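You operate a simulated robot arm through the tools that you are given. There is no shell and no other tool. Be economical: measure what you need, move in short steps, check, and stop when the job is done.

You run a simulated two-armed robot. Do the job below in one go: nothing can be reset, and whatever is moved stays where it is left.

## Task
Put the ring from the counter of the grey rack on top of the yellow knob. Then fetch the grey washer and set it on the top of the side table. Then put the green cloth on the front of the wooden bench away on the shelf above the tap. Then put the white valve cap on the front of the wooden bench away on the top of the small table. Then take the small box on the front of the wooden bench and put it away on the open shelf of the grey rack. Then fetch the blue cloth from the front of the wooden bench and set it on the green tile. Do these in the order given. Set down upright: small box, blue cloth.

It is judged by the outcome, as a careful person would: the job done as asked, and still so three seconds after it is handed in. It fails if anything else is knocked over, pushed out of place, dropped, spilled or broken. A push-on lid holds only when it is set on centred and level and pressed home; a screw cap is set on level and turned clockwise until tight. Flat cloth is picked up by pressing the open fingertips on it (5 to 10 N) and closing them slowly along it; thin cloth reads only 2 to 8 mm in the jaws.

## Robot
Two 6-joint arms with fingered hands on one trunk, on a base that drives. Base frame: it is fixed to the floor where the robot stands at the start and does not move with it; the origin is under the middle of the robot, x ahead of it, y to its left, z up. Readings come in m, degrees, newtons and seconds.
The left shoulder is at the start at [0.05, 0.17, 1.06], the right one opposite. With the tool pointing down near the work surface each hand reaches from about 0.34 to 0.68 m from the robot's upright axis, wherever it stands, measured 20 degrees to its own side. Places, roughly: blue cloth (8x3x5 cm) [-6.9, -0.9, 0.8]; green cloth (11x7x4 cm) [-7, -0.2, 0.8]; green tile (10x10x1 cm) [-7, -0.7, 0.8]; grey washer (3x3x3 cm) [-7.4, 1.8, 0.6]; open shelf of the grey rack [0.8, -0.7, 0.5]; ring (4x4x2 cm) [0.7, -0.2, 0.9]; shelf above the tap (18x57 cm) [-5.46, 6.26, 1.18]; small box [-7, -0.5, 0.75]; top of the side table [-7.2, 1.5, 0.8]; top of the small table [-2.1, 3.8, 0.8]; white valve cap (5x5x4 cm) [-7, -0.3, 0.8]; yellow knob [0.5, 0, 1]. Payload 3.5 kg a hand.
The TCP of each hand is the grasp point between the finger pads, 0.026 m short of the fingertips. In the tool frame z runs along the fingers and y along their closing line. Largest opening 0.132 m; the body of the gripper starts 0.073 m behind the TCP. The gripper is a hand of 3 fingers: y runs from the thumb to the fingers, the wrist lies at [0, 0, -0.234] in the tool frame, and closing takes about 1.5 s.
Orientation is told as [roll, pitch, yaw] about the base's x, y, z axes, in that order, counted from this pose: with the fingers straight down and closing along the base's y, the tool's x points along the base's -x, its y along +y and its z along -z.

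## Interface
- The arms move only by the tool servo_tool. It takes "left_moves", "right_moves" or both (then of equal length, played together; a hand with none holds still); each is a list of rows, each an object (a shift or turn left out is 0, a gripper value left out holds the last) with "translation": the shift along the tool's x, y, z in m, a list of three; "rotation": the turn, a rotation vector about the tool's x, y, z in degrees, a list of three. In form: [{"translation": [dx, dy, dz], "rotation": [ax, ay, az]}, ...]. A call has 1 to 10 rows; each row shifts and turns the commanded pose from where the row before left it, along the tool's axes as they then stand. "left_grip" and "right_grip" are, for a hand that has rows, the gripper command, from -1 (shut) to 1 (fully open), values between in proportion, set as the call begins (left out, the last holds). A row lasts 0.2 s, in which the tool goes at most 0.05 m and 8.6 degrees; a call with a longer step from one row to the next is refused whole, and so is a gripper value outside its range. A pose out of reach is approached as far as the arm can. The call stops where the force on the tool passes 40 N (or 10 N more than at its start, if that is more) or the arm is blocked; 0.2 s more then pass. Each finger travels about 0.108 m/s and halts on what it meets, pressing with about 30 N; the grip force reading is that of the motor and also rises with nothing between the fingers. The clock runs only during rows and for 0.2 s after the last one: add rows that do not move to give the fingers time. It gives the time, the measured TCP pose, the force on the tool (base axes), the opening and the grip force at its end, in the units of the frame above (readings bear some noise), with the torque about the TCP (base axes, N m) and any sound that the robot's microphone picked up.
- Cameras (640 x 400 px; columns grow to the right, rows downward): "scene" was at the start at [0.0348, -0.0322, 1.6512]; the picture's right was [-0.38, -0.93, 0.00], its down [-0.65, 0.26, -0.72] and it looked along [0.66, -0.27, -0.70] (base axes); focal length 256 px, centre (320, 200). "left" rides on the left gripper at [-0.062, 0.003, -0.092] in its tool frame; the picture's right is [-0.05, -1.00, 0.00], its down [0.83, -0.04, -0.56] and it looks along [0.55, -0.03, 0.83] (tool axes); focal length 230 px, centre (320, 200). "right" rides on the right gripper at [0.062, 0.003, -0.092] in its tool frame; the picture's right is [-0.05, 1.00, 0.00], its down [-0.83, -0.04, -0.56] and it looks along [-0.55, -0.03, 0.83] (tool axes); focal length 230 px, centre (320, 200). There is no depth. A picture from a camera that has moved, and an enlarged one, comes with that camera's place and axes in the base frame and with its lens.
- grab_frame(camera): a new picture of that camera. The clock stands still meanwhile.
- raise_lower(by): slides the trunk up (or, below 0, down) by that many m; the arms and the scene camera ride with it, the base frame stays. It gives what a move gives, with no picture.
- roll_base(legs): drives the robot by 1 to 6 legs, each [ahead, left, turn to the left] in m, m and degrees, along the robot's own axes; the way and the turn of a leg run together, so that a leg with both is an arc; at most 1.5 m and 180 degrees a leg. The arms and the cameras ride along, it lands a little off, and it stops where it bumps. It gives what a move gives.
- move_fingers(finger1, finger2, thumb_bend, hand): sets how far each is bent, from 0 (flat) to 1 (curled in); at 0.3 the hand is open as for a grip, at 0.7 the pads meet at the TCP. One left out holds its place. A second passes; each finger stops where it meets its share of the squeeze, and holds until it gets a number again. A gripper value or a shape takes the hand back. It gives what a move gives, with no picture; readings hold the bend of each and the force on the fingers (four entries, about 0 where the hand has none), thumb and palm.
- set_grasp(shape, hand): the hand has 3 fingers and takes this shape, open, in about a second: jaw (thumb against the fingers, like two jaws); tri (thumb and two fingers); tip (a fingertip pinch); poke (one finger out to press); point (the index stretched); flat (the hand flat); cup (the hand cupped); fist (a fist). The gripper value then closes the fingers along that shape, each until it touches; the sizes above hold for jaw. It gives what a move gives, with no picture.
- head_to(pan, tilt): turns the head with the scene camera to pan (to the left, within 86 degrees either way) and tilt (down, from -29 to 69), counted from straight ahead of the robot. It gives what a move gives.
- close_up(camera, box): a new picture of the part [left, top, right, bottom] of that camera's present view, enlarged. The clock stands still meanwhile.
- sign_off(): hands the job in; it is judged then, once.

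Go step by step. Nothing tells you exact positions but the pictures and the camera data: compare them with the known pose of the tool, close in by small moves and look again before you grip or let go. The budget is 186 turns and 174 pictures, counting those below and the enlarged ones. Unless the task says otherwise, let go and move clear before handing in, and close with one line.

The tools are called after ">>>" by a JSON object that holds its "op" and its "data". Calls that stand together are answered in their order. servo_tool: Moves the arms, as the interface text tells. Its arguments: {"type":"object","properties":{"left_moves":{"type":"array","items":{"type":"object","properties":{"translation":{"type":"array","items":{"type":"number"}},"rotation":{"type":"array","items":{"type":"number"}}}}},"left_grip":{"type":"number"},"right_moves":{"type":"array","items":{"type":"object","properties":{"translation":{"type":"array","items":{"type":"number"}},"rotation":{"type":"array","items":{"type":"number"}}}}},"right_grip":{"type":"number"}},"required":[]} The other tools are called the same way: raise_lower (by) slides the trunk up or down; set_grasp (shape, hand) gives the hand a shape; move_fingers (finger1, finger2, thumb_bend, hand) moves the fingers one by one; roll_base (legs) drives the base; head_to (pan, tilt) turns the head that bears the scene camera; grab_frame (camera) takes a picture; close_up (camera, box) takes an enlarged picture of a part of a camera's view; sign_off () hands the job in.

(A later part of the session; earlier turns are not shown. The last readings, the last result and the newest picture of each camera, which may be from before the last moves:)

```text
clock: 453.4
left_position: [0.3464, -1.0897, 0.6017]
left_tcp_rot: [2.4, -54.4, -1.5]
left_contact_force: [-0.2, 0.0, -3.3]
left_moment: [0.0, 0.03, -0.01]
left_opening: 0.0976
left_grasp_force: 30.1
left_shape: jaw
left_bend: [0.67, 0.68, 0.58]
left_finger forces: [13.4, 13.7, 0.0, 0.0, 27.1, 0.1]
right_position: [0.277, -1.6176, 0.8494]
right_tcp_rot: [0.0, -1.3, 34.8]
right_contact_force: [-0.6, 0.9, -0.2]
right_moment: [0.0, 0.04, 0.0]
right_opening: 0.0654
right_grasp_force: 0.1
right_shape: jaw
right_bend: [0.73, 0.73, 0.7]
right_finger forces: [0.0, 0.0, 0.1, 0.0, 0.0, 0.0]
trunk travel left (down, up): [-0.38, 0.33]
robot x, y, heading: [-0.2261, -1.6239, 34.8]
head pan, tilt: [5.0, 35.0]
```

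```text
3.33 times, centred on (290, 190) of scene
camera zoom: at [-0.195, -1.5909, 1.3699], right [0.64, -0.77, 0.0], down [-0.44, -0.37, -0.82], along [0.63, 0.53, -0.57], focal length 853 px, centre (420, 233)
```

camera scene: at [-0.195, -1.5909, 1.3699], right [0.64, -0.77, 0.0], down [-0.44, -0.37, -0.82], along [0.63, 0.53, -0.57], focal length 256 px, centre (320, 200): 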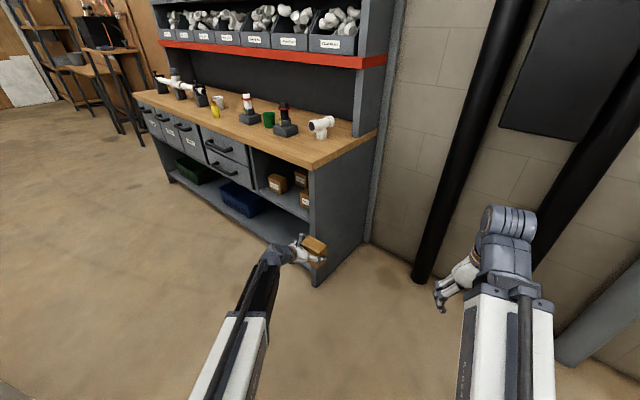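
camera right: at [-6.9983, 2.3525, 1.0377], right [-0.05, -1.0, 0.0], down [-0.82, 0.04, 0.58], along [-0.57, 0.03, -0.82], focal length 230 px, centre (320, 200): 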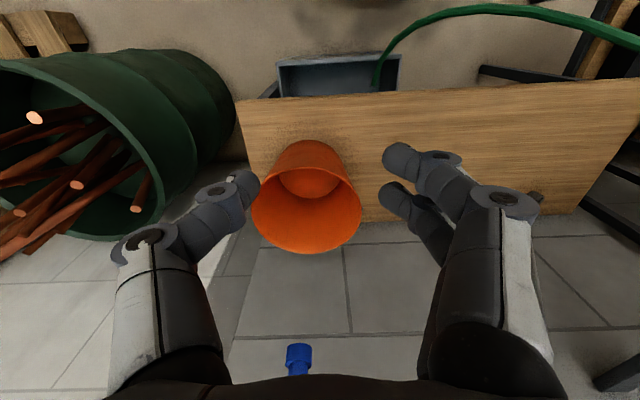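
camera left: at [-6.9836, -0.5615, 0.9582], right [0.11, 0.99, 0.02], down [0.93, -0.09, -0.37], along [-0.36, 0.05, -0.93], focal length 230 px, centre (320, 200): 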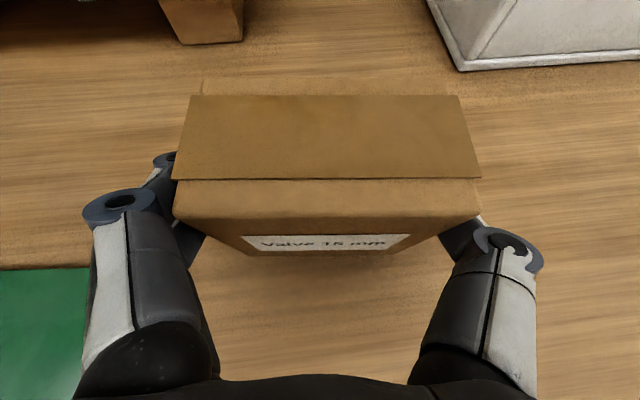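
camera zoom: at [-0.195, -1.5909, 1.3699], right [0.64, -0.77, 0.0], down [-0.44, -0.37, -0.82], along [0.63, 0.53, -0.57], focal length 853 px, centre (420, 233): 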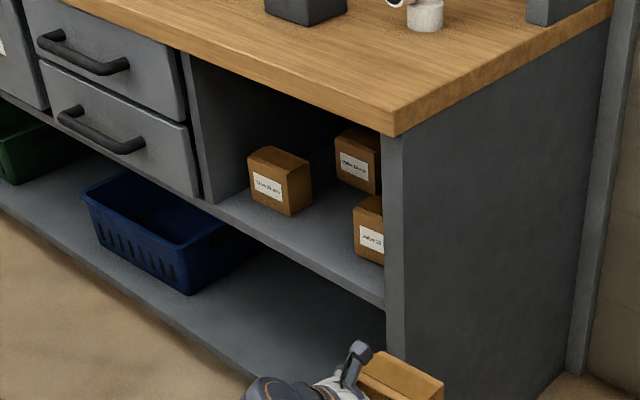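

The shelf top is at z ≈ 0.50 and the front gap between the two boxes is y -0.563 to -0.74. I'll set my box at about (0.637, -0.652). First I bring it in front of the bay by driving.

>>> {"op": "roll_base", "data": {"legs": [[0.349, 0.291, 0]]}}

>>> {"op": "grab_frame", "data": {"camera": "scene"}}

>>> {"op": "grab_frame", "data": {"camera": "left"}}

```text
clock: 456.1
left_position: [0.4711, -0.6448, 0.6025]
left_tcp_rot: [2.6, -54.4, -0.8]
left_contact_force: [0.6, 0.0, -2.4]
left_moment: [0.01, 0.06, -0.05]
left_opening: 0.0974
left_grasp_force: 29.6
left_shape: jaw
left_bend: [0.67, 0.68, 0.58]
left_finger forces: [13.4, 13.6, 0.0, 0.0, 27.0, 0.0]
right_position: [0.4051, -1.1727, 0.8512]
right_tcp_rot: [0.0, -1.5, 35.4]
right_contact_force: [-0.4, -0.2, -0.5]
right_moment: [-0.01, 0.01, 0.0]
right_opening: 0.0656
right_grasp_force: 0.0
right_shape: jaw
right_bend: [0.73, 0.73, 0.7]
right_finger forces: [0.1, 0.1, 0.0, 0.0, 0.0, 0.1]
trunk travel left (down, up): [-0.38, 0.33]
robot x, y, heading: [-0.0994, -1.1825, 35.5]
head pan, tilt: [5.0, 35.0]
```

```text
44 pictures are left
camera scene: at [-0.0667, -1.151, 1.3699], right [0.65, -0.76, 0.0], down [-0.44, -0.37, -0.82], along [0.62, 0.53, -0.57], focal length 256 px, centre (320, 200)
```

scene: 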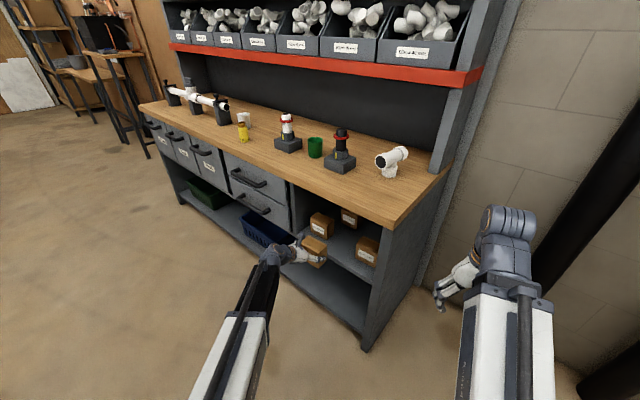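

```text
43 pictures are left
camera left: at [0.431, -0.6455, 0.7068], right [0.05, -1.0, 0.02], down [-0.93, -0.05, -0.35], along [0.35, 0.0, -0.94], focal length 230 px, centre (320, 200)
```

left: 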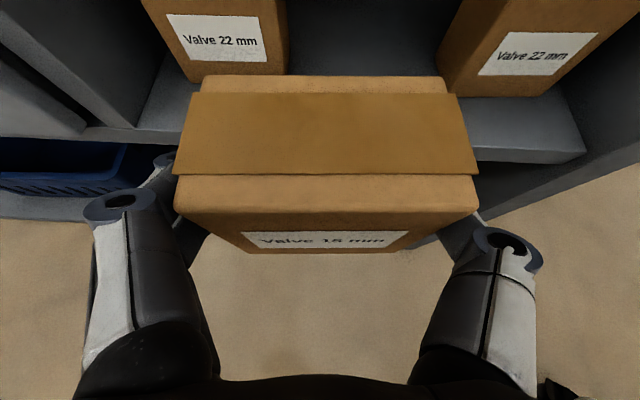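

The two views differ by a few cm on the gap centre. I zoom in to measure it again.

>>> {"op": "close_up", "data": {"camera": "scene", "box": [270, 190, 410, 290]}}

```text
4.00 times, centred on (340, 240) of scene
camera zoom: at [-0.0667, -1.151, 1.3699], right [0.65, -0.76, 0.0], down [-0.44, -0.37, -0.82], along [0.62, 0.53, -0.57], focal length 1024 px, centre (240, 40)
```

zoom: 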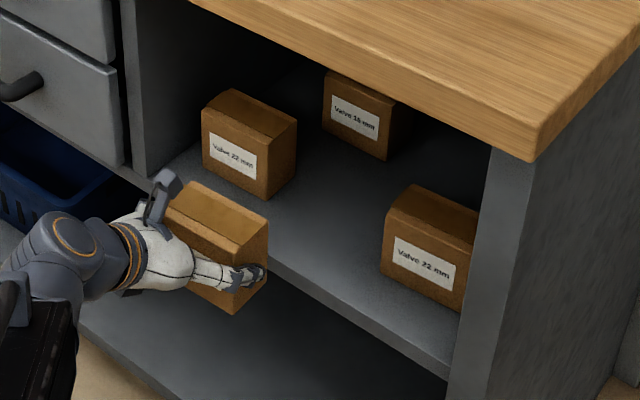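

The gap centre averages to y ≈ -0.672. I shift the hand right 2.7 cm and drive in 10 cm, then check.

>>> {"op": "servo_tool", "data": {"left_moves": [{"translation": [0, -0.027, 0]}, {}]}}

>>> {"op": "roll_base", "data": {"legs": [[0.0855, -0.061, 0]]}}

>>> {"op": "grab_frame", "data": {"camera": "left"}}

>>> {"op": "close_up", "data": {"camera": "scene", "box": [260, 180, 420, 300]}}

```text
clock: 456.7
left_position: [0.4706, -0.6714, 0.6004]
left_tcp_rot: [2.5, -54.4, -0.8]
left_contact_force: [0.1, 0.3, -3.6]
left_moment: [0.01, 0.03, -0.01]
left_opening: 0.0976
left_grasp_force: 29.9
left_shape: jaw
left_bend: [0.67, 0.68, 0.58]
left_finger forces: [13.3, 13.8, 0.1, 0.0, 27.1, 0.0]
right_position: [0.4045, -1.172, 0.8493]
right_tcp_rot: [0.0, -1.4, 35.3]
right_contact_force: [-0.1, 0.1, -0.2]
right_moment: [-0.01, 0.01, 0.01]
right_opening: 0.0655
right_grasp_force: 0.1
right_shape: jaw
right_bend: [0.73, 0.73, 0.7]
right_finger forces: [0.1, 0.0, 0.0, 0.0, 0.1, 0.0]
trunk travel left (down, up): [-0.38, 0.33]
robot x, y, heading: [-0.1011, -1.1848, 35.5]
head pan, tilt: [5.0, 35.0]
```

```text
clock: 457.9
left_position: [0.5769, -0.6738, 0.6003]
left_tcp_rot: [2.5, -54.4, -1.1]
left_contact_force: [0.0, 0.1, -3.4]
left_moment: [-0.02, 0.06, 0.01]
left_opening: 0.0974
left_grasp_force: 30.2
left_shape: jaw
left_bend: [0.67, 0.68, 0.58]
left_finger forces: [13.4, 13.6, 0.1, 0.0, 27.0, 0.0]
right_position: [0.5091, -1.1764, 0.8514]
right_tcp_rot: [0.0, -1.5, 35.2]
right_contact_force: [0.1, 0.1, 0.2]
right_moment: [-0.01, -0.04, 0.0]
right_opening: 0.0655
right_grasp_force: 0.1
right_shape: jaw
right_bend: [0.73, 0.73, 0.7]
right_finger forces: [0.0, 0.0, 0.1, 0.0, 0.0, 0.0]
trunk travel left (down, up): [-0.38, 0.33]
robot x, y, heading: [0.0074, -1.1842, 35.4]
head pan, tilt: [5.0, 35.0]
```

```text
41 pictures are left
camera left: at [0.5377, -0.674, 0.7052], right [0.05, -1.0, 0.02], down [-0.93, -0.05, -0.35], along [0.35, 0.0, -0.94], focal length 230 px, centre (320, 200)
```

left: 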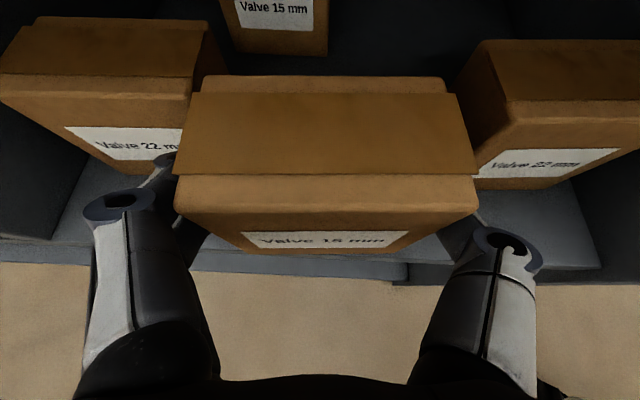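

```text
3.33 times, centred on (340, 240) of scene
camera zoom: at [0.0379, -1.1528, 1.3699], right [0.65, -0.76, 0.0], down [-0.44, -0.37, -0.82], along [0.63, 0.53, -0.57], focal length 853 px, centre (253, 67)
```

zoom: 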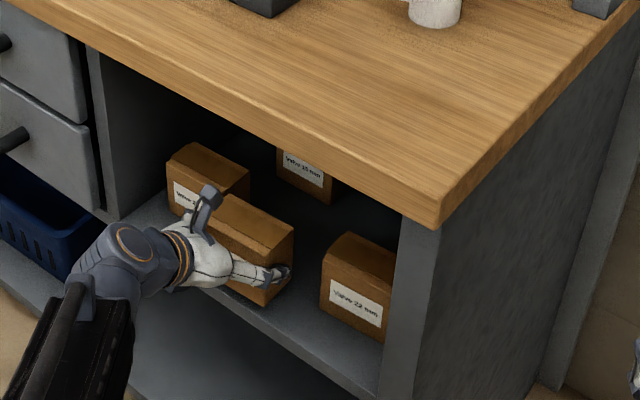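

Centred in the gap. I push in the last 6 cm with the arm.

>>> {"op": "servo_tool", "data": {"left_moves": [{"translation": [-0.0117, 0, 0.0163]}, {"translation": [-0.0117, 0, 0.0163]}, {"translation": [-0.0117, 0, 0.0163]}, {}]}}

>>> {"op": "grab_frame", "data": {"camera": "left"}}

>>> {"op": "close_up", "data": {"camera": "scene", "box": [260, 180, 420, 300]}}

```text
clock: 458.9
left_position: [0.6388, -0.6716, 0.6016]
left_tcp_rot: [2.4, -54.4, -1.0]
left_contact_force: [-0.4, -0.1, -3.0]
left_moment: [-0.03, 0.04, 0.02]
left_opening: 0.0976
left_grasp_force: 29.8
left_shape: jaw
left_bend: [0.67, 0.68, 0.58]
left_finger forces: [13.7, 13.6, 0.0, 0.1, 27.2, 0.1]
right_position: [0.5103, -1.1766, 0.8514]
right_tcp_rot: [0.0, -1.5, 35.2]
right_contact_force: [-0.5, 0.5, 0.2]
right_moment: [0.01, -0.02, -0.01]
right_opening: 0.0658
right_grasp_force: 0.0
right_shape: jaw
right_bend: [0.73, 0.73, 0.7]
right_finger forces: [0.0, 0.0, 0.1, 0.0, 0.1, 0.1]
trunk travel left (down, up): [-0.38, 0.33]
robot x, y, heading: [0.0062, -1.1872, 35.1]
head pan, tilt: [5.0, 35.0]
```

```text
39 pictures are left
camera left: at [0.5989, -0.6716, 0.7053], right [0.05, -1.0, 0.02], down [-0.93, -0.05, -0.35], along [0.35, 0.0, -0.94], focal length 230 px, centre (320, 200)
```

left: 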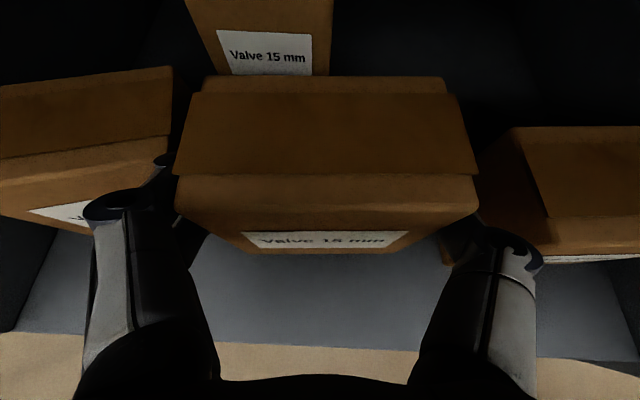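

```text
3.33 times, centred on (340, 240) of scene
camera zoom: at [0.0381, -1.1528, 1.3699], right [0.65, -0.76, 0.0], down [-0.44, -0.37, -0.82], along [0.63, 0.53, -0.57], focal length 853 px, centre (253, 67)
```

zoom: 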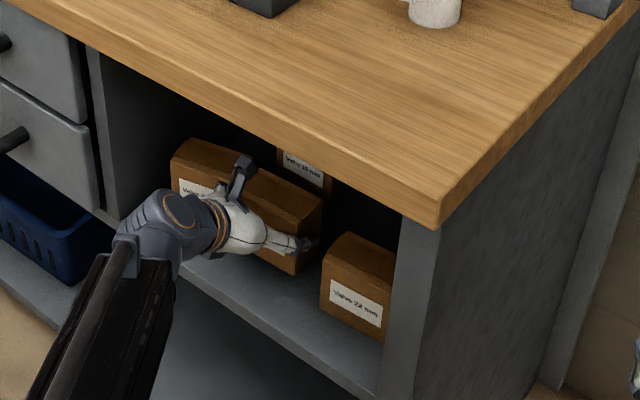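

There's only about 2 cm to the left box but 5 cm to the right one. I shift 1.5 cm right and lower toward the shelf.

>>> {"op": "servo_tool", "data": {"left_moves": [{"translation": [0, -0.015, 0]}, {"translation": [0.0122, 0, 0.0087]}, {"translation": [0.0122, 0, 0.0087]}, {}]}}

>>> {"op": "servo_tool", "data": {"left_moves": [{"translation": [0.0033, 0, 0.0023]}, {}]}}

>>> {"op": "servo_tool", "data": {"left_moves": [{"translation": [0.0033, 0, 0.0023]}, {}]}}

```text
clock: 459.9
left_position: [0.6378, -0.6859, 0.5782]
left_tcp_rot: [2.9, -55.0, -1.3]
left_contact_force: [5.4, -2.1, 40.0]
left_moment: [-0.17, -0.56, -0.02]
left_opening: 0.0972
left_grasp_force: 30.5
left_shape: jaw
left_bend: [0.68, 0.69, 0.58]
left_finger forces: [14.0, 13.9, 0.0, 0.0, 30.1, 0.0]
right_position: [0.5075, -1.1777, 0.8526]
right_tcp_rot: [-0.1, -1.6, 35.2]
right_contact_force: [-0.5, -0.2, 0.1]
right_moment: [0.02, -0.01, -0.03]
right_opening: 0.0656
right_grasp_force: 0.0
right_shape: jaw
right_bend: [0.73, 0.73, 0.7]
right_finger forces: [0.0, 0.1, 0.1, 0.0, 0.0, 0.0]
trunk travel left (down, up): [-0.38, 0.33]
robot x, y, heading: [0.0024, -1.1845, 35.0]
head pan, tilt: [5.0, 35.0]
```

```text
clock: 460.5
left_position: [0.6375, -0.6877, 0.5725]
left_tcp_rot: [3.0, -54.8, -1.3]
left_contact_force: [0.7, 1.0, 41.8]
left_moment: [-0.06, -0.53, 0.18]
left_opening: 0.097
left_grasp_force: 30.4
left_shape: jaw
left_bend: [0.68, 0.69, 0.58]
left_finger forces: [14.5, 14.8, 0.1, 0.0, 28.8, 0.0]
right_position: [0.508, -1.1779, 0.8505]
right_tcp_rot: [0.0, -1.6, 35.2]
right_contact_force: [-0.7, 0.0, 0.1]
right_moment: [0.0, 0.03, -0.01]
right_opening: 0.0659
right_grasp_force: 0.2
right_shape: jaw
right_bend: [0.73, 0.73, 0.7]
right_finger forces: [0.0, 0.0, 0.1, 0.1, 0.0, 0.1]
trunk travel left (down, up): [-0.38, 0.33]
robot x, y, heading: [0.0028, -1.1848, 34.9]
head pan, tilt: [5.0, 35.0]
```

```text
clock: 461.1
left_position: [0.6367, -0.6863, 0.5693]
left_tcp_rot: [3.0, -54.9, -1.3]
left_contact_force: [-2.1, 1.7, 40.9]
left_moment: [-0.04, -0.53, 0.23]
left_opening: 0.0972
left_grasp_force: 29.7
left_shape: jaw
left_bend: [0.68, 0.69, 0.59]
left_finger forces: [14.7, 15.0, 0.0, 0.1, 28.1, 0.0]
right_position: [0.5077, -1.1775, 0.8522]
right_tcp_rot: [0.0, -1.6, 35.1]
right_contact_force: [0.0, 0.1, -0.2]
right_moment: [0.01, 0.03, 0.0]
right_opening: 0.0657
right_grasp_force: 0.0
right_shape: jaw
right_bend: [0.73, 0.73, 0.7]
right_finger forces: [0.1, 0.1, 0.0, 0.0, 0.0, 0.0]
trunk travel left (down, up): [-0.38, 0.33]
robot x, y, heading: [0.0032, -1.1894, 35.2]
head pan, tilt: [5.0, 35.0]
```

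The box is on the shelf (40 N contact; the fingers have slipped down slightly along it). I stop and look before releasing.

>>> {"op": "close_up", "data": {"camera": "scene", "box": [260, 180, 420, 300]}}

>>> {"op": "grab_frame", "data": {"camera": "left"}}

```text
3.33 times, centred on (340, 240) of scene
camera zoom: at [0.0345, -1.1553, 1.3702], right [0.65, -0.76, 0.0], down [-0.44, -0.37, -0.82], along [0.63, 0.53, -0.57], focal length 853 px, centre (253, 67)
```

zoom: 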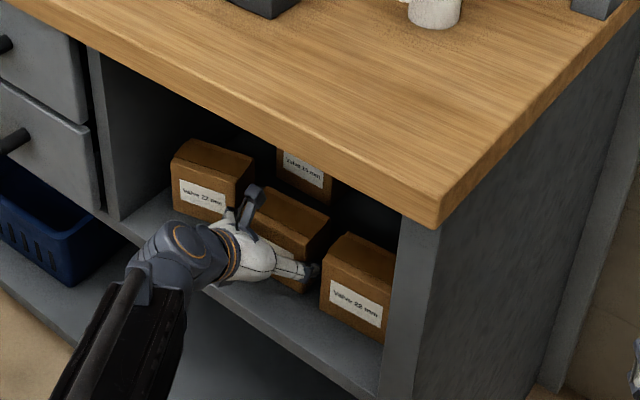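

```text
36 pictures are left
camera left: at [0.5968, -0.6872, 0.6728], right [0.05, -1.0, 0.01], down [-0.93, -0.05, -0.36], along [0.36, 0.01, -0.93], focal length 230 px, centre (320, 200)
```

left: 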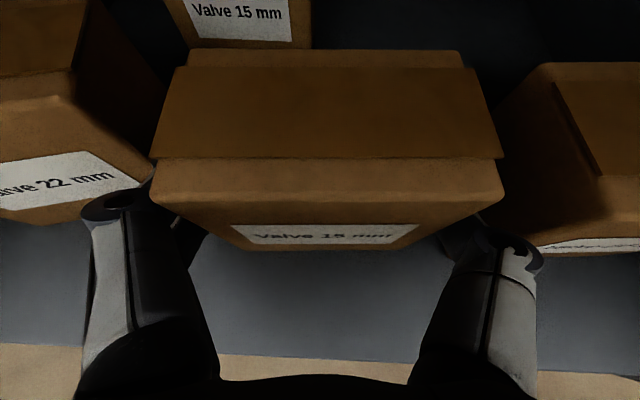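

The left neighbour box has turned: my finger knuckle pressed on it while lowering. I raise straight back up before doing anything else.

>>> {"op": "servo_tool", "data": {"left_moves": [{"translation": [-0.0122, 0, -0.0087]}, {"translation": [-0.0122, 0, -0.0087]}, {"translation": [-0.0081, 0, -0.0058]}, {}]}}

>>> {"op": "grab_frame", "data": {"camera": "left"}}

>>> {"op": "close_up", "data": {"camera": "scene", "box": [280, 200, 380, 280]}}

```text
clock: 462.1
left_position: [0.635, -0.688, 0.6032]
left_tcp_rot: [2.6, -54.3, -1.2]
left_contact_force: [-0.2, 0.2, -2.3]
left_moment: [-0.03, 0.04, 0.0]
left_opening: 0.0972
left_grasp_force: 30.4
left_shape: jaw
left_bend: [0.68, 0.69, 0.59]
left_finger forces: [14.0, 14.6, 0.1, 0.0, 28.8, 0.0]
right_position: [0.5093, -1.1765, 0.8501]
right_tcp_rot: [-0.1, -1.4, 35.2]
right_contact_force: [0.0, 0.3, -0.6]
right_moment: [-0.02, 0.0, 0.0]
right_opening: 0.0659
right_grasp_force: 0.1
right_shape: jaw
right_bend: [0.73, 0.73, 0.7]
right_finger forces: [0.0, 0.0, 0.1, 0.1, 0.0, 0.0]
trunk travel left (down, up): [-0.38, 0.33]
robot x, y, heading: [0.0066, -1.1883, 35.2]
head pan, tilt: [5.0, 35.0]
```

```text
35 pictures are left
camera left: at [0.5971, -0.6871, 0.7071], right [0.05, -1.0, 0.02], down [-0.93, -0.05, -0.35], along [0.35, 0.0, -0.94], focal length 230 px, centre (320, 200)
```

left: 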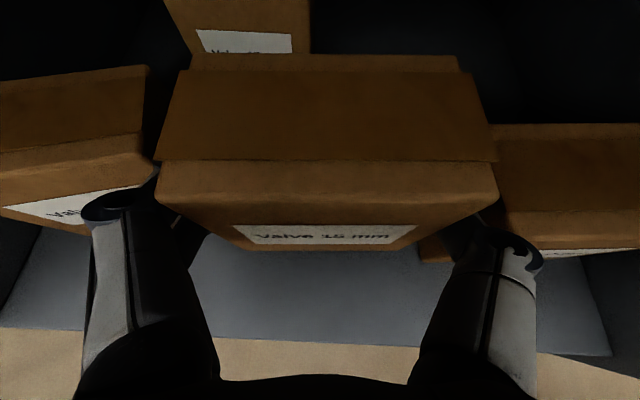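

```text
5.00 times, centred on (330, 240) of scene
camera zoom: at [0.0381, -1.1529, 1.3699], right [0.65, -0.76, 0.0], down [-0.44, -0.37, -0.82], along [0.63, 0.53, -0.57], focal length 1280 px, centre (270, 0)
```

zoom: 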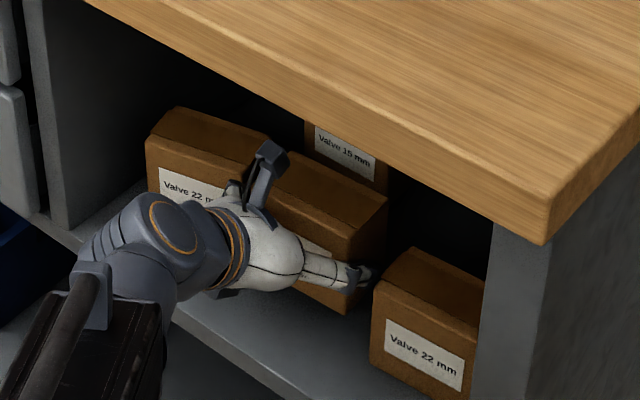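

The neighbouring box settled back upright in its place once I rose. The shelf is evidently at z ≈ 0.52, and I'm slightly too deep, so I pull back 2.2 cm so that my fingers stay in front of the neighbours, and then lower.

>>> {"op": "servo_tool", "data": {"left_moves": [{"translation": [0.0064, 0, -0.009]}, {"translation": [0.0064, 0, -0.009]}, {"translation": [0.009, 0, 0.0064]}, {"translation": [0.009, 0, 0.0064]}, {}]}}

>>> {"op": "grab_frame", "data": {"camera": "left"}}

```text
clock: 463.3
left_position: [0.6158, -0.689, 0.581]
left_tcp_rot: [2.6, -54.4, -1.1]
left_contact_force: [-0.3, 0.4, -3.5]
left_moment: [0.0, 0.03, 0.01]
left_opening: 0.097
left_grasp_force: 30.0
left_shape: jaw
left_bend: [0.68, 0.69, 0.59]
left_finger forces: [14.0, 14.7, 0.0, 0.0, 28.6, 0.0]
right_position: [0.5103, -1.1764, 0.8512]
right_tcp_rot: [0.0, -1.4, 35.2]
right_contact_force: [1.8, -0.3, 0.2]
right_moment: [0.02, 0.03, 0.03]
right_opening: 0.0654
right_grasp_force: 0.0
right_shape: jaw
right_bend: [0.73, 0.73, 0.7]
right_finger forces: [0.1, 0.0, 0.1, 0.0, 0.0, 0.1]
trunk travel left (down, up): [-0.38, 0.33]
robot x, y, heading: [0.0058, -1.1835, 35.0]
head pan, tilt: [5.0, 35.0]
```

```text
33 pictures are left
camera left: at [0.5765, -0.6881, 0.6843], right [0.05, -1.0, 0.02], down [-0.93, -0.05, -0.35], along [0.35, 0.0, -0.94], focal length 230 px, centre (320, 200)
```

left: 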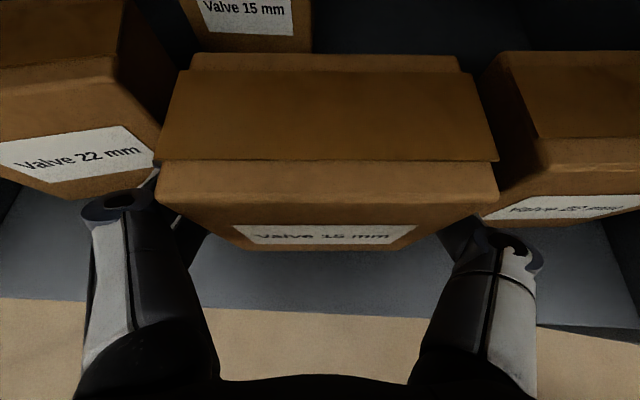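

The left neighbour is turned by only a few degrees and is still in place. I now lower the last centimetre gently.

>>> {"op": "servo_tool", "data": {"left_moves": [{"translation": [0.0049, 0, 0.0035]}, {}]}}

>>> {"op": "servo_tool", "data": {"left_moves": [{"translation": [0.0025, 0, 0.0017]}, {}]}}

>>> {"op": "servo_tool", "data": {"left_moves": [{"translation": [0.0025, 0, 0.0017]}, {}]}}

```text
clock: 463.9
left_position: [0.6163, -0.6877, 0.5744]
left_tcp_rot: [2.5, -54.5, -1.0]
left_contact_force: [-0.4, -0.6, -3.9]
left_moment: [-0.04, 0.0, 0.01]
left_opening: 0.0971
left_grasp_force: 30.2
left_shape: jaw
left_bend: [0.68, 0.69, 0.59]
left_finger forces: [14.0, 14.8, 0.0, 0.0, 28.6, 0.1]
right_position: [0.5095, -1.1766, 0.8507]
right_tcp_rot: [0.0, -1.4, 35.1]
right_contact_force: [0.2, 0.9, 0.6]
right_moment: [0.01, -0.01, 0.0]
right_opening: 0.0659
right_grasp_force: 0.1
right_shape: jaw
right_bend: [0.73, 0.73, 0.7]
right_finger forces: [0.1, 0.0, 0.0, 0.1, 0.0, 0.0]
trunk travel left (down, up): [-0.38, 0.33]
robot x, y, heading: [0.0053, -1.1827, 35.3]
head pan, tilt: [5.0, 35.0]
```

```text
clock: 464.5
left_position: [0.6148, -0.6884, 0.5703]
left_tcp_rot: [2.5, -54.3, -1.1]
left_contact_force: [0.4, -1.2, -1.9]
left_moment: [0.0, 0.01, -0.05]
left_opening: 0.0968
left_grasp_force: 29.7
left_shape: jaw
left_bend: [0.68, 0.69, 0.59]
left_finger forces: [14.0, 14.7, 0.0, 0.0, 28.6, 0.0]
right_position: [0.5097, -1.1764, 0.8517]
right_tcp_rot: [0.0, -1.4, 35.2]
right_contact_force: [0.3, 0.3, 0.0]
right_moment: [0.01, 0.0, 0.02]
right_opening: 0.0656
right_grasp_force: 0.1
right_shape: jaw
right_bend: [0.73, 0.73, 0.7]
right_finger forces: [0.0, 0.0, 0.0, 0.0, 0.0, 0.1]
trunk travel left (down, up): [-0.38, 0.33]
robot x, y, heading: [0.0027, -1.1883, 35.4]
head pan, tilt: [5.0, 35.0]
```

```text
clock: 465.1
left_position: [0.6162, -0.6879, 0.5696]
left_tcp_rot: [2.7, -54.6, -1.1]
left_contact_force: [-0.5, 0.7, 10.9]
left_moment: [0.17, -0.15, -0.03]
left_opening: 0.0968
left_grasp_force: 29.6
left_shape: jaw
left_bend: [0.68, 0.69, 0.59]
left_finger forces: [14.0, 14.9, 0.0, 0.0, 28.1, 0.0]
right_position: [0.5081, -1.1776, 0.852]
right_tcp_rot: [0.0, -1.5, 35.3]
right_contact_force: [-0.3, 0.0, -0.1]
right_moment: [0.01, 0.01, 0.02]
right_opening: 0.0654
right_grasp_force: 0.0
right_shape: jaw
right_bend: [0.73, 0.73, 0.7]
right_finger forces: [0.0, 0.1, 0.0, 0.1, 0.0, 0.0]
trunk travel left (down, up): [-0.38, 0.33]
robot x, y, heading: [0.0066, -1.1872, 35.4]
head pan, tilt: [5.0, 35.0]
```

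Light contact again at the same height. I open the fingers by about 1 cm per side.

>>> {"op": "servo_tool", "data": {"left_moves": [{}, {}, {}], "left_grip": 0.75}}

>>> {"op": "grab_frame", "data": {"camera": "left"}}

```text
clock: 465.9
left_position: [0.6174, -0.6883, 0.5675]
left_tcp_rot: [2.5, -54.4, -1.0]
left_contact_force: [0.6, 0.5, 0.0]
left_moment: [0.0, -0.01, 0.04]
left_opening: 0.1154
left_grasp_force: 0.1
left_shape: jaw
left_bend: [0.51, 0.51, 0.47]
left_finger forces: [0.0, 0.1, 0.0, 0.0, 0.0, 0.0]
right_position: [0.509, -1.176, 0.8497]
right_tcp_rot: [0.0, -1.5, 35.2]
right_contact_force: [-1.0, 0.0, -0.5]
right_moment: [-0.02, 0.02, -0.01]
right_opening: 0.0656
right_grasp_force: 0.1
right_shape: jaw
right_bend: [0.73, 0.73, 0.7]
right_finger forces: [0.0, 0.0, 0.1, 0.0, 0.0, 0.0]
trunk travel left (down, up): [-0.38, 0.33]
robot x, y, heading: [0.0048, -1.1874, 35.2]
head pan, tilt: [5.0, 35.0]
```

```text
32 pictures are left
camera left: at [0.5768, -0.6885, 0.672], right [0.05, -1.0, 0.02], down [-0.93, -0.05, -0.35], along [0.35, 0.0, -0.94], focal length 230 px, centre (320, 200)
```

left: 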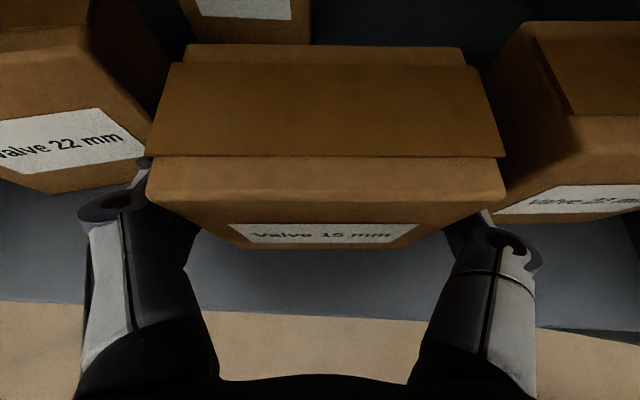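

The box stands free. I withdraw the hand straight back.

>>> {"op": "servo_tool", "data": {"left_moves": [{"translation": [0.0175, 0, -0.0244]}, {"translation": [0.0175, 0, -0.0244]}, {"translation": [0.0175, 0, -0.0244]}, {"translation": [0.0175, 0, -0.0244]}, {}]}}

>>> {"op": "close_up", "data": {"camera": "scene", "box": [270, 190, 400, 290]}}

>>> {"op": "grab_frame", "data": {"camera": "left"}}

```text
clock: 467.1
left_position: [0.4962, -0.6892, 0.5683]
left_tcp_rot: [2.6, -54.5, -1.1]
left_contact_force: [0.4, 0.0, -0.5]
left_moment: [0.03, 0.02, -0.01]
left_opening: 0.1155
left_grasp_force: 0.0
left_shape: jaw
left_bend: [0.51, 0.51, 0.47]
left_finger forces: [0.0, 0.1, 0.0, 0.1, 0.0, 0.0]
right_position: [0.51, -1.1759, 0.8516]
right_tcp_rot: [0.0, -1.5, 35.2]
right_contact_force: [0.1, 1.1, -0.1]
right_moment: [0.03, 0.0, 0.0]
right_opening: 0.0655
right_grasp_force: 0.0
right_shape: jaw
right_bend: [0.73, 0.73, 0.7]
right_finger forces: [0.0, 0.1, 0.0, 0.0, 0.0, 0.0]
trunk travel left (down, up): [-0.38, 0.33]
robot x, y, heading: [0.0042, -1.1845, 35.0]
head pan, tilt: [5.0, 35.0]
```

```text
4.00 times, centred on (335, 240) of scene
camera zoom: at [0.0378, -1.153, 1.37], right [0.65, -0.76, 0.0], down [-0.44, -0.37, -0.82], along [0.63, 0.53, -0.57], focal length 1024 px, centre (260, 40)
```

zoom: 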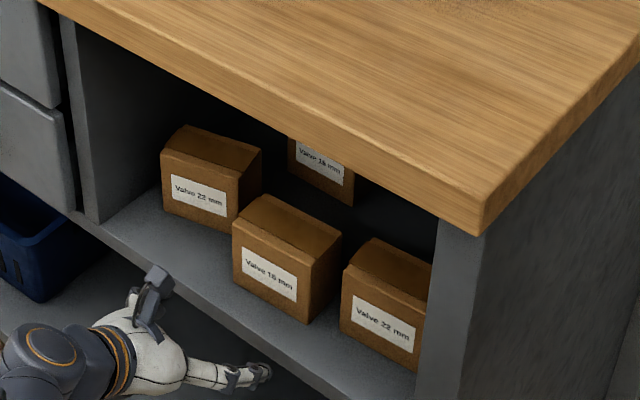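

```text
30 pictures are left
camera left: at [0.4562, -0.6887, 0.6721], right [0.05, -1.0, 0.02], down [-0.93, -0.05, -0.35], along [0.35, 0.0, -0.94], focal length 230 px, centre (320, 200)
```

left: 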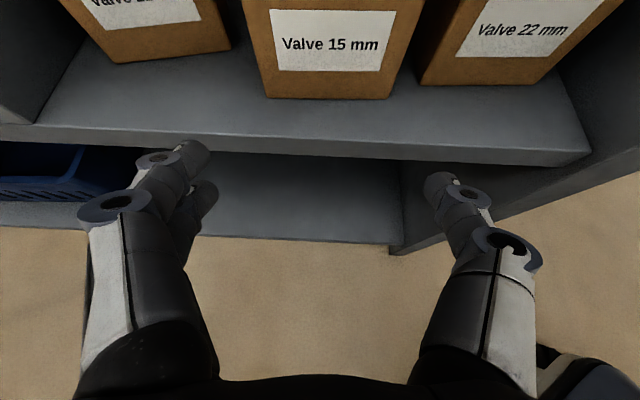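

The box stands upright on the open shelf, so step 5 is done; its neighbours are standing in place. I back out, turn around and head back west for the blue cloth.

>>> {"op": "roll_base", "data": {"legs": [[-0.3, -0.42, 0], [0, 0, -125], [0.95, 0, 0], [0, 0, -90]]}}

>>> {"op": "raise_lower", "data": {"by": 0.33}}

>>> {"op": "head_to", "data": {"pan": 0, "tilt": 25}}

>>> {"op": "grab_frame", "data": {"camera": "scene"}}

```text
clock: 483.6
left_position: [-0.6433, -2.7977, 0.5679]
left_tcp_rot: [2.4, -54.4, 145.1]
left_contact_force: [1.1, 0.1, 0.4]
left_moment: [0.0, -0.03, -0.03]
left_opening: 0.1152
left_grasp_force: 0.1
left_shape: jaw
left_bend: [0.51, 0.51, 0.47]
left_finger forces: [0.0, 0.1, 0.1, 0.1, 0.0, 0.0]
right_position: [-0.3833, -2.3851, 0.8513]
right_tcp_rot: [0.1, -1.5, -178.7]
right_contact_force: [0.0, 0.4, -0.2]
right_moment: [-0.04, -0.03, 0.0]
right_opening: 0.0657
right_grasp_force: 0.1
right_shape: jaw
right_bend: [0.73, 0.73, 0.7]
right_finger forces: [0.0, 0.0, 0.0, 0.0, 0.1, 0.1]
trunk travel left (down, up): [-0.38, 0.33]
robot x, y, heading: [0.0411, -2.6612, -178.4]
head pan, tilt: [5.0, 35.0]
```

```text
clock: 486.9
left_position: [-0.6428, -2.7988, 0.898]
left_tcp_rot: [2.5, -54.4, 145.1]
left_contact_force: [0.4, -1.0, 0.3]
left_moment: [-0.01, 0.04, -0.03]
left_opening: 0.1151
left_grasp_force: 0.1
left_shape: jaw
left_bend: [0.51, 0.51, 0.47]
left_finger forces: [0.0, 0.0, 0.1, 0.1, 0.0, 0.0]
right_position: [-0.3835, -2.3845, 1.1801]
right_tcp_rot: [0.0, -1.6, -178.5]
right_contact_force: [-0.1, -0.2, -0.8]
right_moment: [0.0, -0.02, 0.01]
right_opening: 0.0655
right_grasp_force: 0.1
right_shape: jaw
right_bend: [0.73, 0.73, 0.7]
right_finger forces: [0.1, 0.0, 0.0, 0.1, 0.0, 0.1]
trunk travel left (down, up): [-0.71, 0.0]
robot x, y, heading: [0.0469, -2.6569, -178.7]
head pan, tilt: [5.0, 35.0]
```

```text
clock: 487.6
left_position: [-0.6432, -2.7979, 0.898]
left_tcp_rot: [2.4, -54.5, 145.1]
left_contact_force: [0.8, 0.9, -0.1]
left_moment: [-0.02, -0.01, 0.0]
left_opening: 0.1155
left_grasp_force: 0.0
left_shape: jaw
left_bend: [0.51, 0.51, 0.47]
left_finger forces: [0.0, 0.0, 0.0, 0.1, 0.0, 0.0]
right_position: [-0.3822, -2.3864, 1.1802]
right_tcp_rot: [0.1, -1.4, -178.6]
right_contact_force: [-0.1, -0.4, -0.7]
right_moment: [-0.01, 0.0, 0.03]
right_opening: 0.0656
right_grasp_force: 0.0
right_shape: jaw
right_bend: [0.73, 0.73, 0.7]
right_finger forces: [0.0, 0.0, 0.0, 0.1, 0.1, 0.0]
trunk travel left (down, up): [-0.71, 0.0]
robot x, y, heading: [0.0418, -2.6572, -178.6]
head pan, tilt: [0.0, 25.0]
```

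```text
29 pictures are left
camera scene: at [-0.0111, -2.6604, 1.7157], right [-0.02, 1.0, 0.0], down [0.42, 0.01, -0.91], along [-0.91, -0.02, -0.42], focal length 256 px, centre (320, 200)
```

scene: 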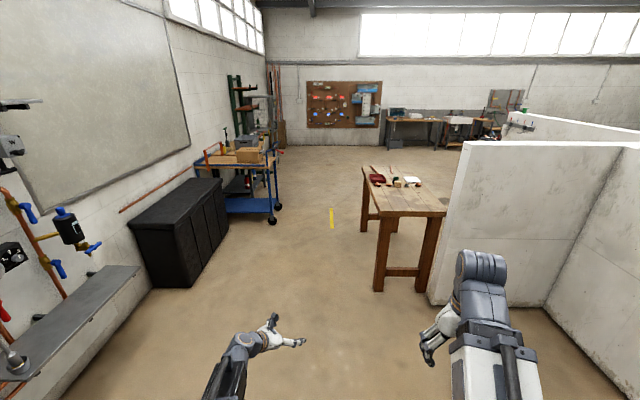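

The lane is clear. I drive west along y ≈ -2.78.

>>> {"op": "roll_base", "data": {"legs": [[1.0, 0.15, -1.4], [1.4, 0, 0]]}}

```text
clock: 499.4
left_position: [-3.019, -3.0409, 0.8972]
left_tcp_rot: [2.5, -54.3, 146.4]
left_contact_force: [0.2, 0.8, 0.5]
left_moment: [-0.03, -0.04, 0.02]
left_opening: 0.1154
left_grasp_force: 0.2
left_shape: jaw
left_bend: [0.51, 0.51, 0.47]
left_finger forces: [0.1, 0.1, 0.1, 0.0, 0.0, 0.0]
right_position: [-2.7686, -2.6221, 1.1817]
right_tcp_rot: [0.0, -1.4, -177.4]
right_contact_force: [0.4, 0.6, 0.6]
right_moment: [0.02, 0.0, 0.03]
right_opening: 0.0654
right_grasp_force: 0.0
right_shape: jaw
right_bend: [0.73, 0.73, 0.7]
right_finger forces: [0.0, 0.0, 0.0, 0.0, 0.0, 0.0]
trunk travel left (down, up): [-0.71, 0.0]
robot x, y, heading: [-2.3364, -2.885, -177.2]
head pan, tilt: [0.0, 25.0]
```

I correct the small drift and carry on past the trolley, then diagonally toward the bench's left end.

>>> {"op": "roll_base", "data": {"legs": [[1.3, -0.15, -2.8], [1.2, -0.6, 0], [0.8, -1.2, 0]]}}

>>> {"op": "servo_tool", "data": {"left_moves": [{"rotation": [0, 7.8, 0]}, {"rotation": [0, 7.8, 0]}, {"rotation": [0, 7.8, 0]}, {"rotation": [0, 7.8, 0]}, {"rotation": [0, 7.8, 0]}, {"rotation": [0, 7.8, 0]}, {"rotation": [0, 7.6, 0]}, {"rotation": [0, 0, -8]}, {"rotation": [0, 0, -8]}, {"rotation": [0, 0, -8]}], "left_grip": 1}}

>>> {"op": "head_to", "data": {"pan": 0, "tilt": 35}}

>>> {"op": "grab_frame", "data": {"camera": "scene"}}

```text
clock: 519.0
left_position: [-6.2307, -0.9646, 0.8977]
left_tcp_rot: [2.5, -54.4, 141.5]
left_contact_force: [0.3, -0.4, 0.9]
left_moment: [-0.01, 0.02, 0.0]
left_opening: 0.1156
left_grasp_force: 0.2
left_shape: jaw
left_bend: [0.51, 0.51, 0.47]
left_finger forces: [0.1, 0.0, 0.0, 0.1, 0.1, 0.0]
right_position: [-5.9438, -0.5691, 1.1818]
right_tcp_rot: [0.0, -1.6, 177.7]
right_contact_force: [0.1, 0.4, -0.3]
right_moment: [-0.02, 0.02, -0.01]
right_opening: 0.0657
right_grasp_force: 0.1
right_shape: jaw
right_bend: [0.73, 0.73, 0.7]
right_finger forces: [0.0, 0.1, 0.0, 0.0, 0.0, 0.1]
trunk travel left (down, up): [-0.71, 0.0]
robot x, y, heading: [-5.5338, -0.8697, 177.6]
head pan, tilt: [0.0, 25.0]
```

```text
clock: 521.2
left_position: [-6.2287, -0.9645, 0.8976]
left_tcp_rot: [1.3, -0.6, 167.7]
left_contact_force: [0.1, -0.3, 0.6]
left_moment: [-0.01, 0.02, -0.07]
left_opening: 0.132
left_grasp_force: 0.1
left_shape: jaw
left_bend: [0.3, 0.3, 0.3]
left_finger forces: [0.0, 0.0, 0.0, 0.0, 0.0, 0.0]
right_position: [-5.9432, -0.5693, 1.1804]
right_tcp_rot: [0.0, -1.5, 177.7]
right_contact_force: [-0.4, -0.2, 1.1]
right_moment: [0.01, -0.02, 0.02]
right_opening: 0.0654
right_grasp_force: 0.0
right_shape: jaw
right_bend: [0.73, 0.73, 0.7]
right_finger forces: [0.1, 0.0, 0.0, 0.0, 0.1, 0.0]
trunk travel left (down, up): [-0.71, 0.0]
robot x, y, heading: [-5.5361, -0.8692, 177.8]
head pan, tilt: [0.0, 25.0]
```

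```text
clock: 521.9
left_position: [-6.23, -0.9649, 0.8982]
left_tcp_rot: [1.2, -0.6, 167.5]
left_contact_force: [-0.8, 0.7, 0.0]
left_moment: [0.03, 0.02, -0.03]
left_opening: 0.132
left_grasp_force: 0.1
left_shape: jaw
left_bend: [0.3, 0.3, 0.3]
left_finger forces: [0.0, 0.0, 0.0, 0.0, 0.0, 0.0]
right_position: [-5.9444, -0.5692, 1.1812]
right_tcp_rot: [0.0, -1.5, 177.6]
right_contact_force: [0.1, -0.6, 0.3]
right_moment: [0.02, 0.0, 0.0]
right_opening: 0.0656
right_grasp_force: 0.0
right_shape: jaw
right_bend: [0.73, 0.73, 0.7]
right_finger forces: [0.1, 0.0, 0.0, 0.0, 0.0, 0.1]
trunk travel left (down, up): [-0.71, 0.0]
robot x, y, heading: [-5.5386, -0.8684, 177.9]
head pan, tilt: [0.0, 35.0]
```

```text
28 pictures are left
camera scene: at [-5.5864, -0.8677, 1.7], right [0.04, 1.0, 0.0], down [0.57, -0.02, -0.82], along [-0.82, 0.03, -0.57], focal length 256 px, centre (320, 200)
```

scene: 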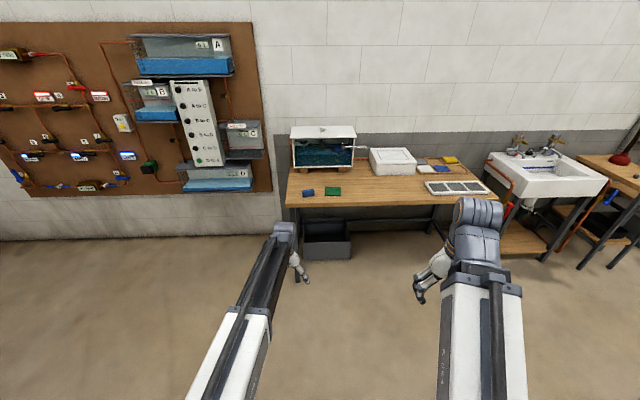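

I zoom in on the blue cloth and tile to get position and angle.

>>> {"op": "close_up", "data": {"camera": "scene", "box": [285, 170, 365, 220]}}

```text
8.00 times, centred on (325, 195) of scene
camera zoom: at [-5.5864, -0.8677, 1.7], right [0.04, 1.0, 0.0], down [0.57, -0.02, -0.82], along [-0.82, 0.03, -0.57], focal length 2048 px, centre (280, 240)
```

zoom: 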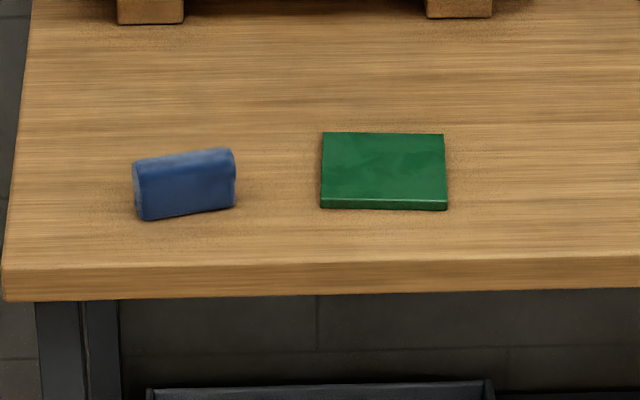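

The blue cloth stands at about (-6.94, -0.892), turned ~13°; the tile centre is at (-6.967, -0.735). I retract and align the left hand, then drive up.

>>> {"op": "servo_tool", "data": {"left_moves": [{"translation": [0.038, 0.022, -0.012], "rotation": [-1.2, 0.4, -6.4]}, {"translation": [0.038, 0.022, -0.012], "rotation": [0, 0, -6.4]}, {"translation": [0.038, 0.022, -0.012], "rotation": [0, 0, -6.4]}, {"translation": [0.03, 0.022, -0.012], "rotation": [0, 0, -6.4]}, {}]}}

>>> {"op": "roll_base", "data": {"legs": [[0.86, -0.18, 2.1]]}}

>>> {"op": "grab_frame", "data": {"camera": "left"}}

>>> {"op": "grab_frame", "data": {"camera": "scene"}}

```text
clock: 523.1
left_position: [-6.0891, -1.0575, 0.9475]
left_tcp_rot: [2.3, -1.3, -166.8]
left_contact_force: [-0.3, -0.1, 0.2]
left_moment: [0.01, 0.0, 0.02]
left_opening: 0.1316
left_grasp_force: 0.0
left_shape: jaw
left_bend: [0.3, 0.3, 0.3]
left_finger forces: [0.0, 0.0, 0.1, 0.0, 0.0, 0.0]
right_position: [-5.9452, -0.5684, 1.1807]
right_tcp_rot: [0.0, -1.5, 177.8]
right_contact_force: [0.4, 0.8, -0.5]
right_moment: [0.01, 0.0, 0.02]
right_opening: 0.0654
right_grasp_force: 0.2
right_shape: jaw
right_bend: [0.73, 0.73, 0.7]
right_finger forces: [0.0, 0.1, 0.1, 0.0, 0.0, 0.0]
trunk travel left (down, up): [-0.71, 0.0]
robot x, y, heading: [-5.5371, -0.8722, 177.7]
head pan, tilt: [0.0, 35.0]
```

```text
clock: 527.7
left_position: [-6.9396, -0.8781, 0.948]
left_tcp_rot: [2.2, -1.3, -165.0]
left_contact_force: [-0.5, 0.3, 0.1]
left_moment: [0.01, -0.01, 0.02]
left_opening: 0.1318
left_grasp_force: 0.0
left_shape: jaw
left_bend: [0.3, 0.3, 0.3]
left_finger forces: [0.1, 0.1, 0.0, 0.0, 0.1, 0.0]
right_position: [-6.8119, -0.3855, 1.1796]
right_tcp_rot: [0.1, -1.4, 179.5]
right_contact_force: [-0.1, -0.1, -0.3]
right_moment: [0.03, 0.04, -0.03]
right_opening: 0.0654
right_grasp_force: 0.1
right_shape: jaw
right_bend: [0.73, 0.73, 0.7]
right_finger forces: [0.0, 0.1, 0.1, 0.1, 0.1, 0.0]
trunk travel left (down, up): [-0.71, 0.0]
robot x, y, heading: [-6.392, -0.6706, 179.8]
head pan, tilt: [0.0, 35.0]
```

```text
26 pictures are left
camera left: at [-6.9981, -0.8931, 1.0421], right [-0.31, 0.95, -0.04], down [0.8, 0.28, 0.54], along [0.52, 0.14, -0.84], focal length 230 px, centre (320, 200)
```

left: 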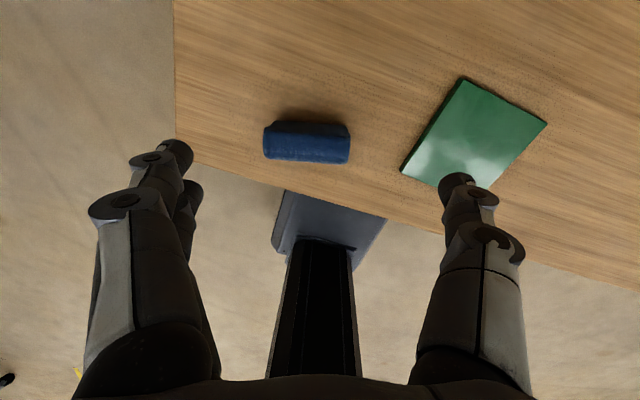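

```text
25 pictures are left
camera scene: at [-6.4453, -0.6715, 1.6999], right [0.01, 1.0, 0.0], down [0.57, 0.0, -0.82], along [-0.82, 0.0, -0.57], focal length 256 px, centre (320, 200)
```

scene: 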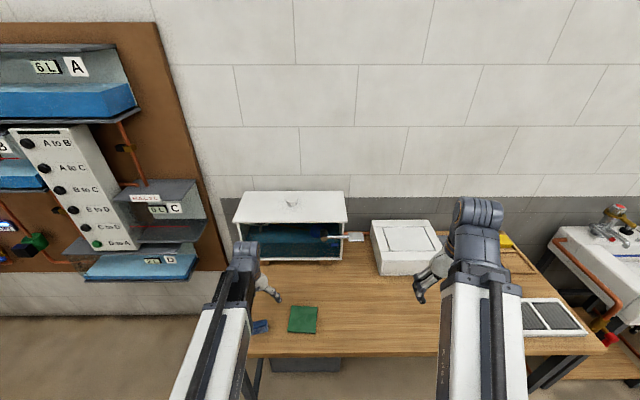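

The hand is aligned with the cloth. I level the hand, shift 1.4 cm, and descend part way.

>>> {"op": "servo_tool", "data": {"left_moves": [{"translation": [0.005, 0.0137, 0.01], "rotation": [2.2, 1.3, 0]}, {"translation": [0, 0, 0.03]}, {"translation": [0, 0, 0.025]}, {}]}}

>>> {"op": "grab_frame", "data": {"camera": "left"}}

```text
clock: 528.7
left_position: [-6.9324, -0.8916, 0.8827]
left_tcp_rot: [0.1, 0.1, -165.0]
left_contact_force: [0.4, -1.1, 0.0]
left_moment: [-0.02, 0.01, 0.01]
left_opening: 0.1318
left_grasp_force: 0.1
left_shape: jaw
left_bend: [0.3, 0.3, 0.3]
left_finger forces: [0.0, 0.0, 0.1, 0.0, 0.0, 0.0]
right_position: [-6.8121, -0.3857, 1.1816]
right_tcp_rot: [0.0, -1.5, 179.6]
right_contact_force: [0.2, -0.3, -0.1]
right_moment: [0.0, -0.02, 0.0]
right_opening: 0.0659
right_grasp_force: 0.0
right_shape: jaw
right_bend: [0.73, 0.73, 0.7]
right_finger forces: [0.1, 0.1, 0.0, 0.0, 0.0, 0.1]
trunk travel left (down, up): [-0.71, 0.0]
robot x, y, heading: [-6.394, -0.6696, 179.4]
head pan, tilt: [0.0, 35.0]
```

```text
24 pictures are left
camera left: at [-6.9918, -0.9107, 0.9755], right [-0.31, 0.95, 0.0], down [0.79, 0.26, 0.56], along [0.53, 0.17, -0.83], focal length 230 px, centre (320, 200)
```

left: 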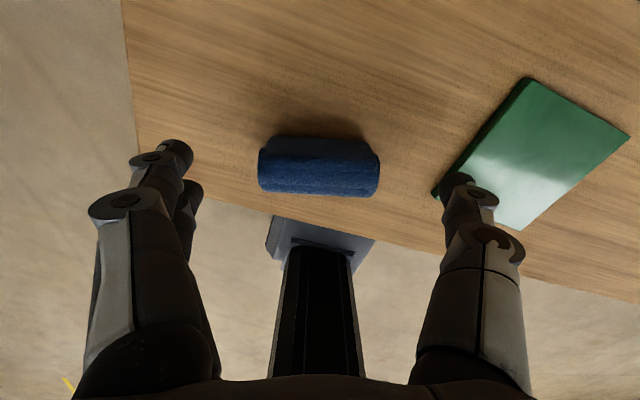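

Centred. I narrow the opening a little so the right finger stays clear of the tile, and descend.

>>> {"op": "servo_tool", "data": {"left_moves": [{"translation": [0.0065, 0, 0]}, {}, {"translation": [0, 0, 0.025]}, {"translation": [0, 0, 0.02]}, {"translation": [0, 0, 0.007]}, {}], "left_grip": 0.62}}

>>> {"op": "grab_frame", "data": {"camera": "left"}}

```text
clock: 530.1
left_position: [-6.9241, -0.8891, 0.8305]
left_tcp_rot: [0.0, 0.2, -165.0]
left_contact_force: [0.6, 0.4, -0.5]
left_moment: [-0.02, 0.0, 0.0]
left_opening: 0.1073
left_grasp_force: 0.1
left_shape: jaw
left_bend: [0.58, 0.58, 0.54]
left_finger forces: [0.0, 0.0, 0.0, 0.1, 0.0, 0.0]
right_position: [-6.8122, -0.3851, 1.1806]
right_tcp_rot: [0.0, -1.5, 179.6]
right_contact_force: [0.5, 0.9, -0.1]
right_moment: [-0.01, 0.01, -0.02]
right_opening: 0.0658
right_grasp_force: 0.0
right_shape: jaw
right_bend: [0.73, 0.73, 0.7]
right_finger forces: [0.0, 0.0, 0.0, 0.0, 0.0, 0.0]
trunk travel left (down, up): [-0.71, 0.0]
robot x, y, heading: [-6.3955, -0.671, 179.7]
head pan, tilt: [0.0, 35.0]
```

```text
23 pictures are left
camera left: at [-6.9836, -0.9079, 0.9233], right [-0.31, 0.95, 0.0], down [0.79, 0.26, 0.56], along [0.53, 0.17, -0.83], focal length 230 px, centre (320, 200)
```

left: 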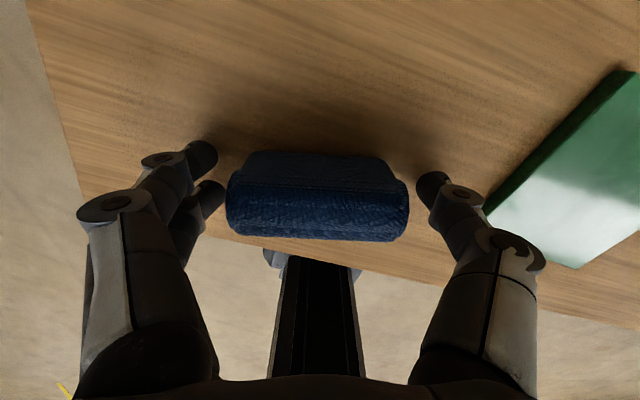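

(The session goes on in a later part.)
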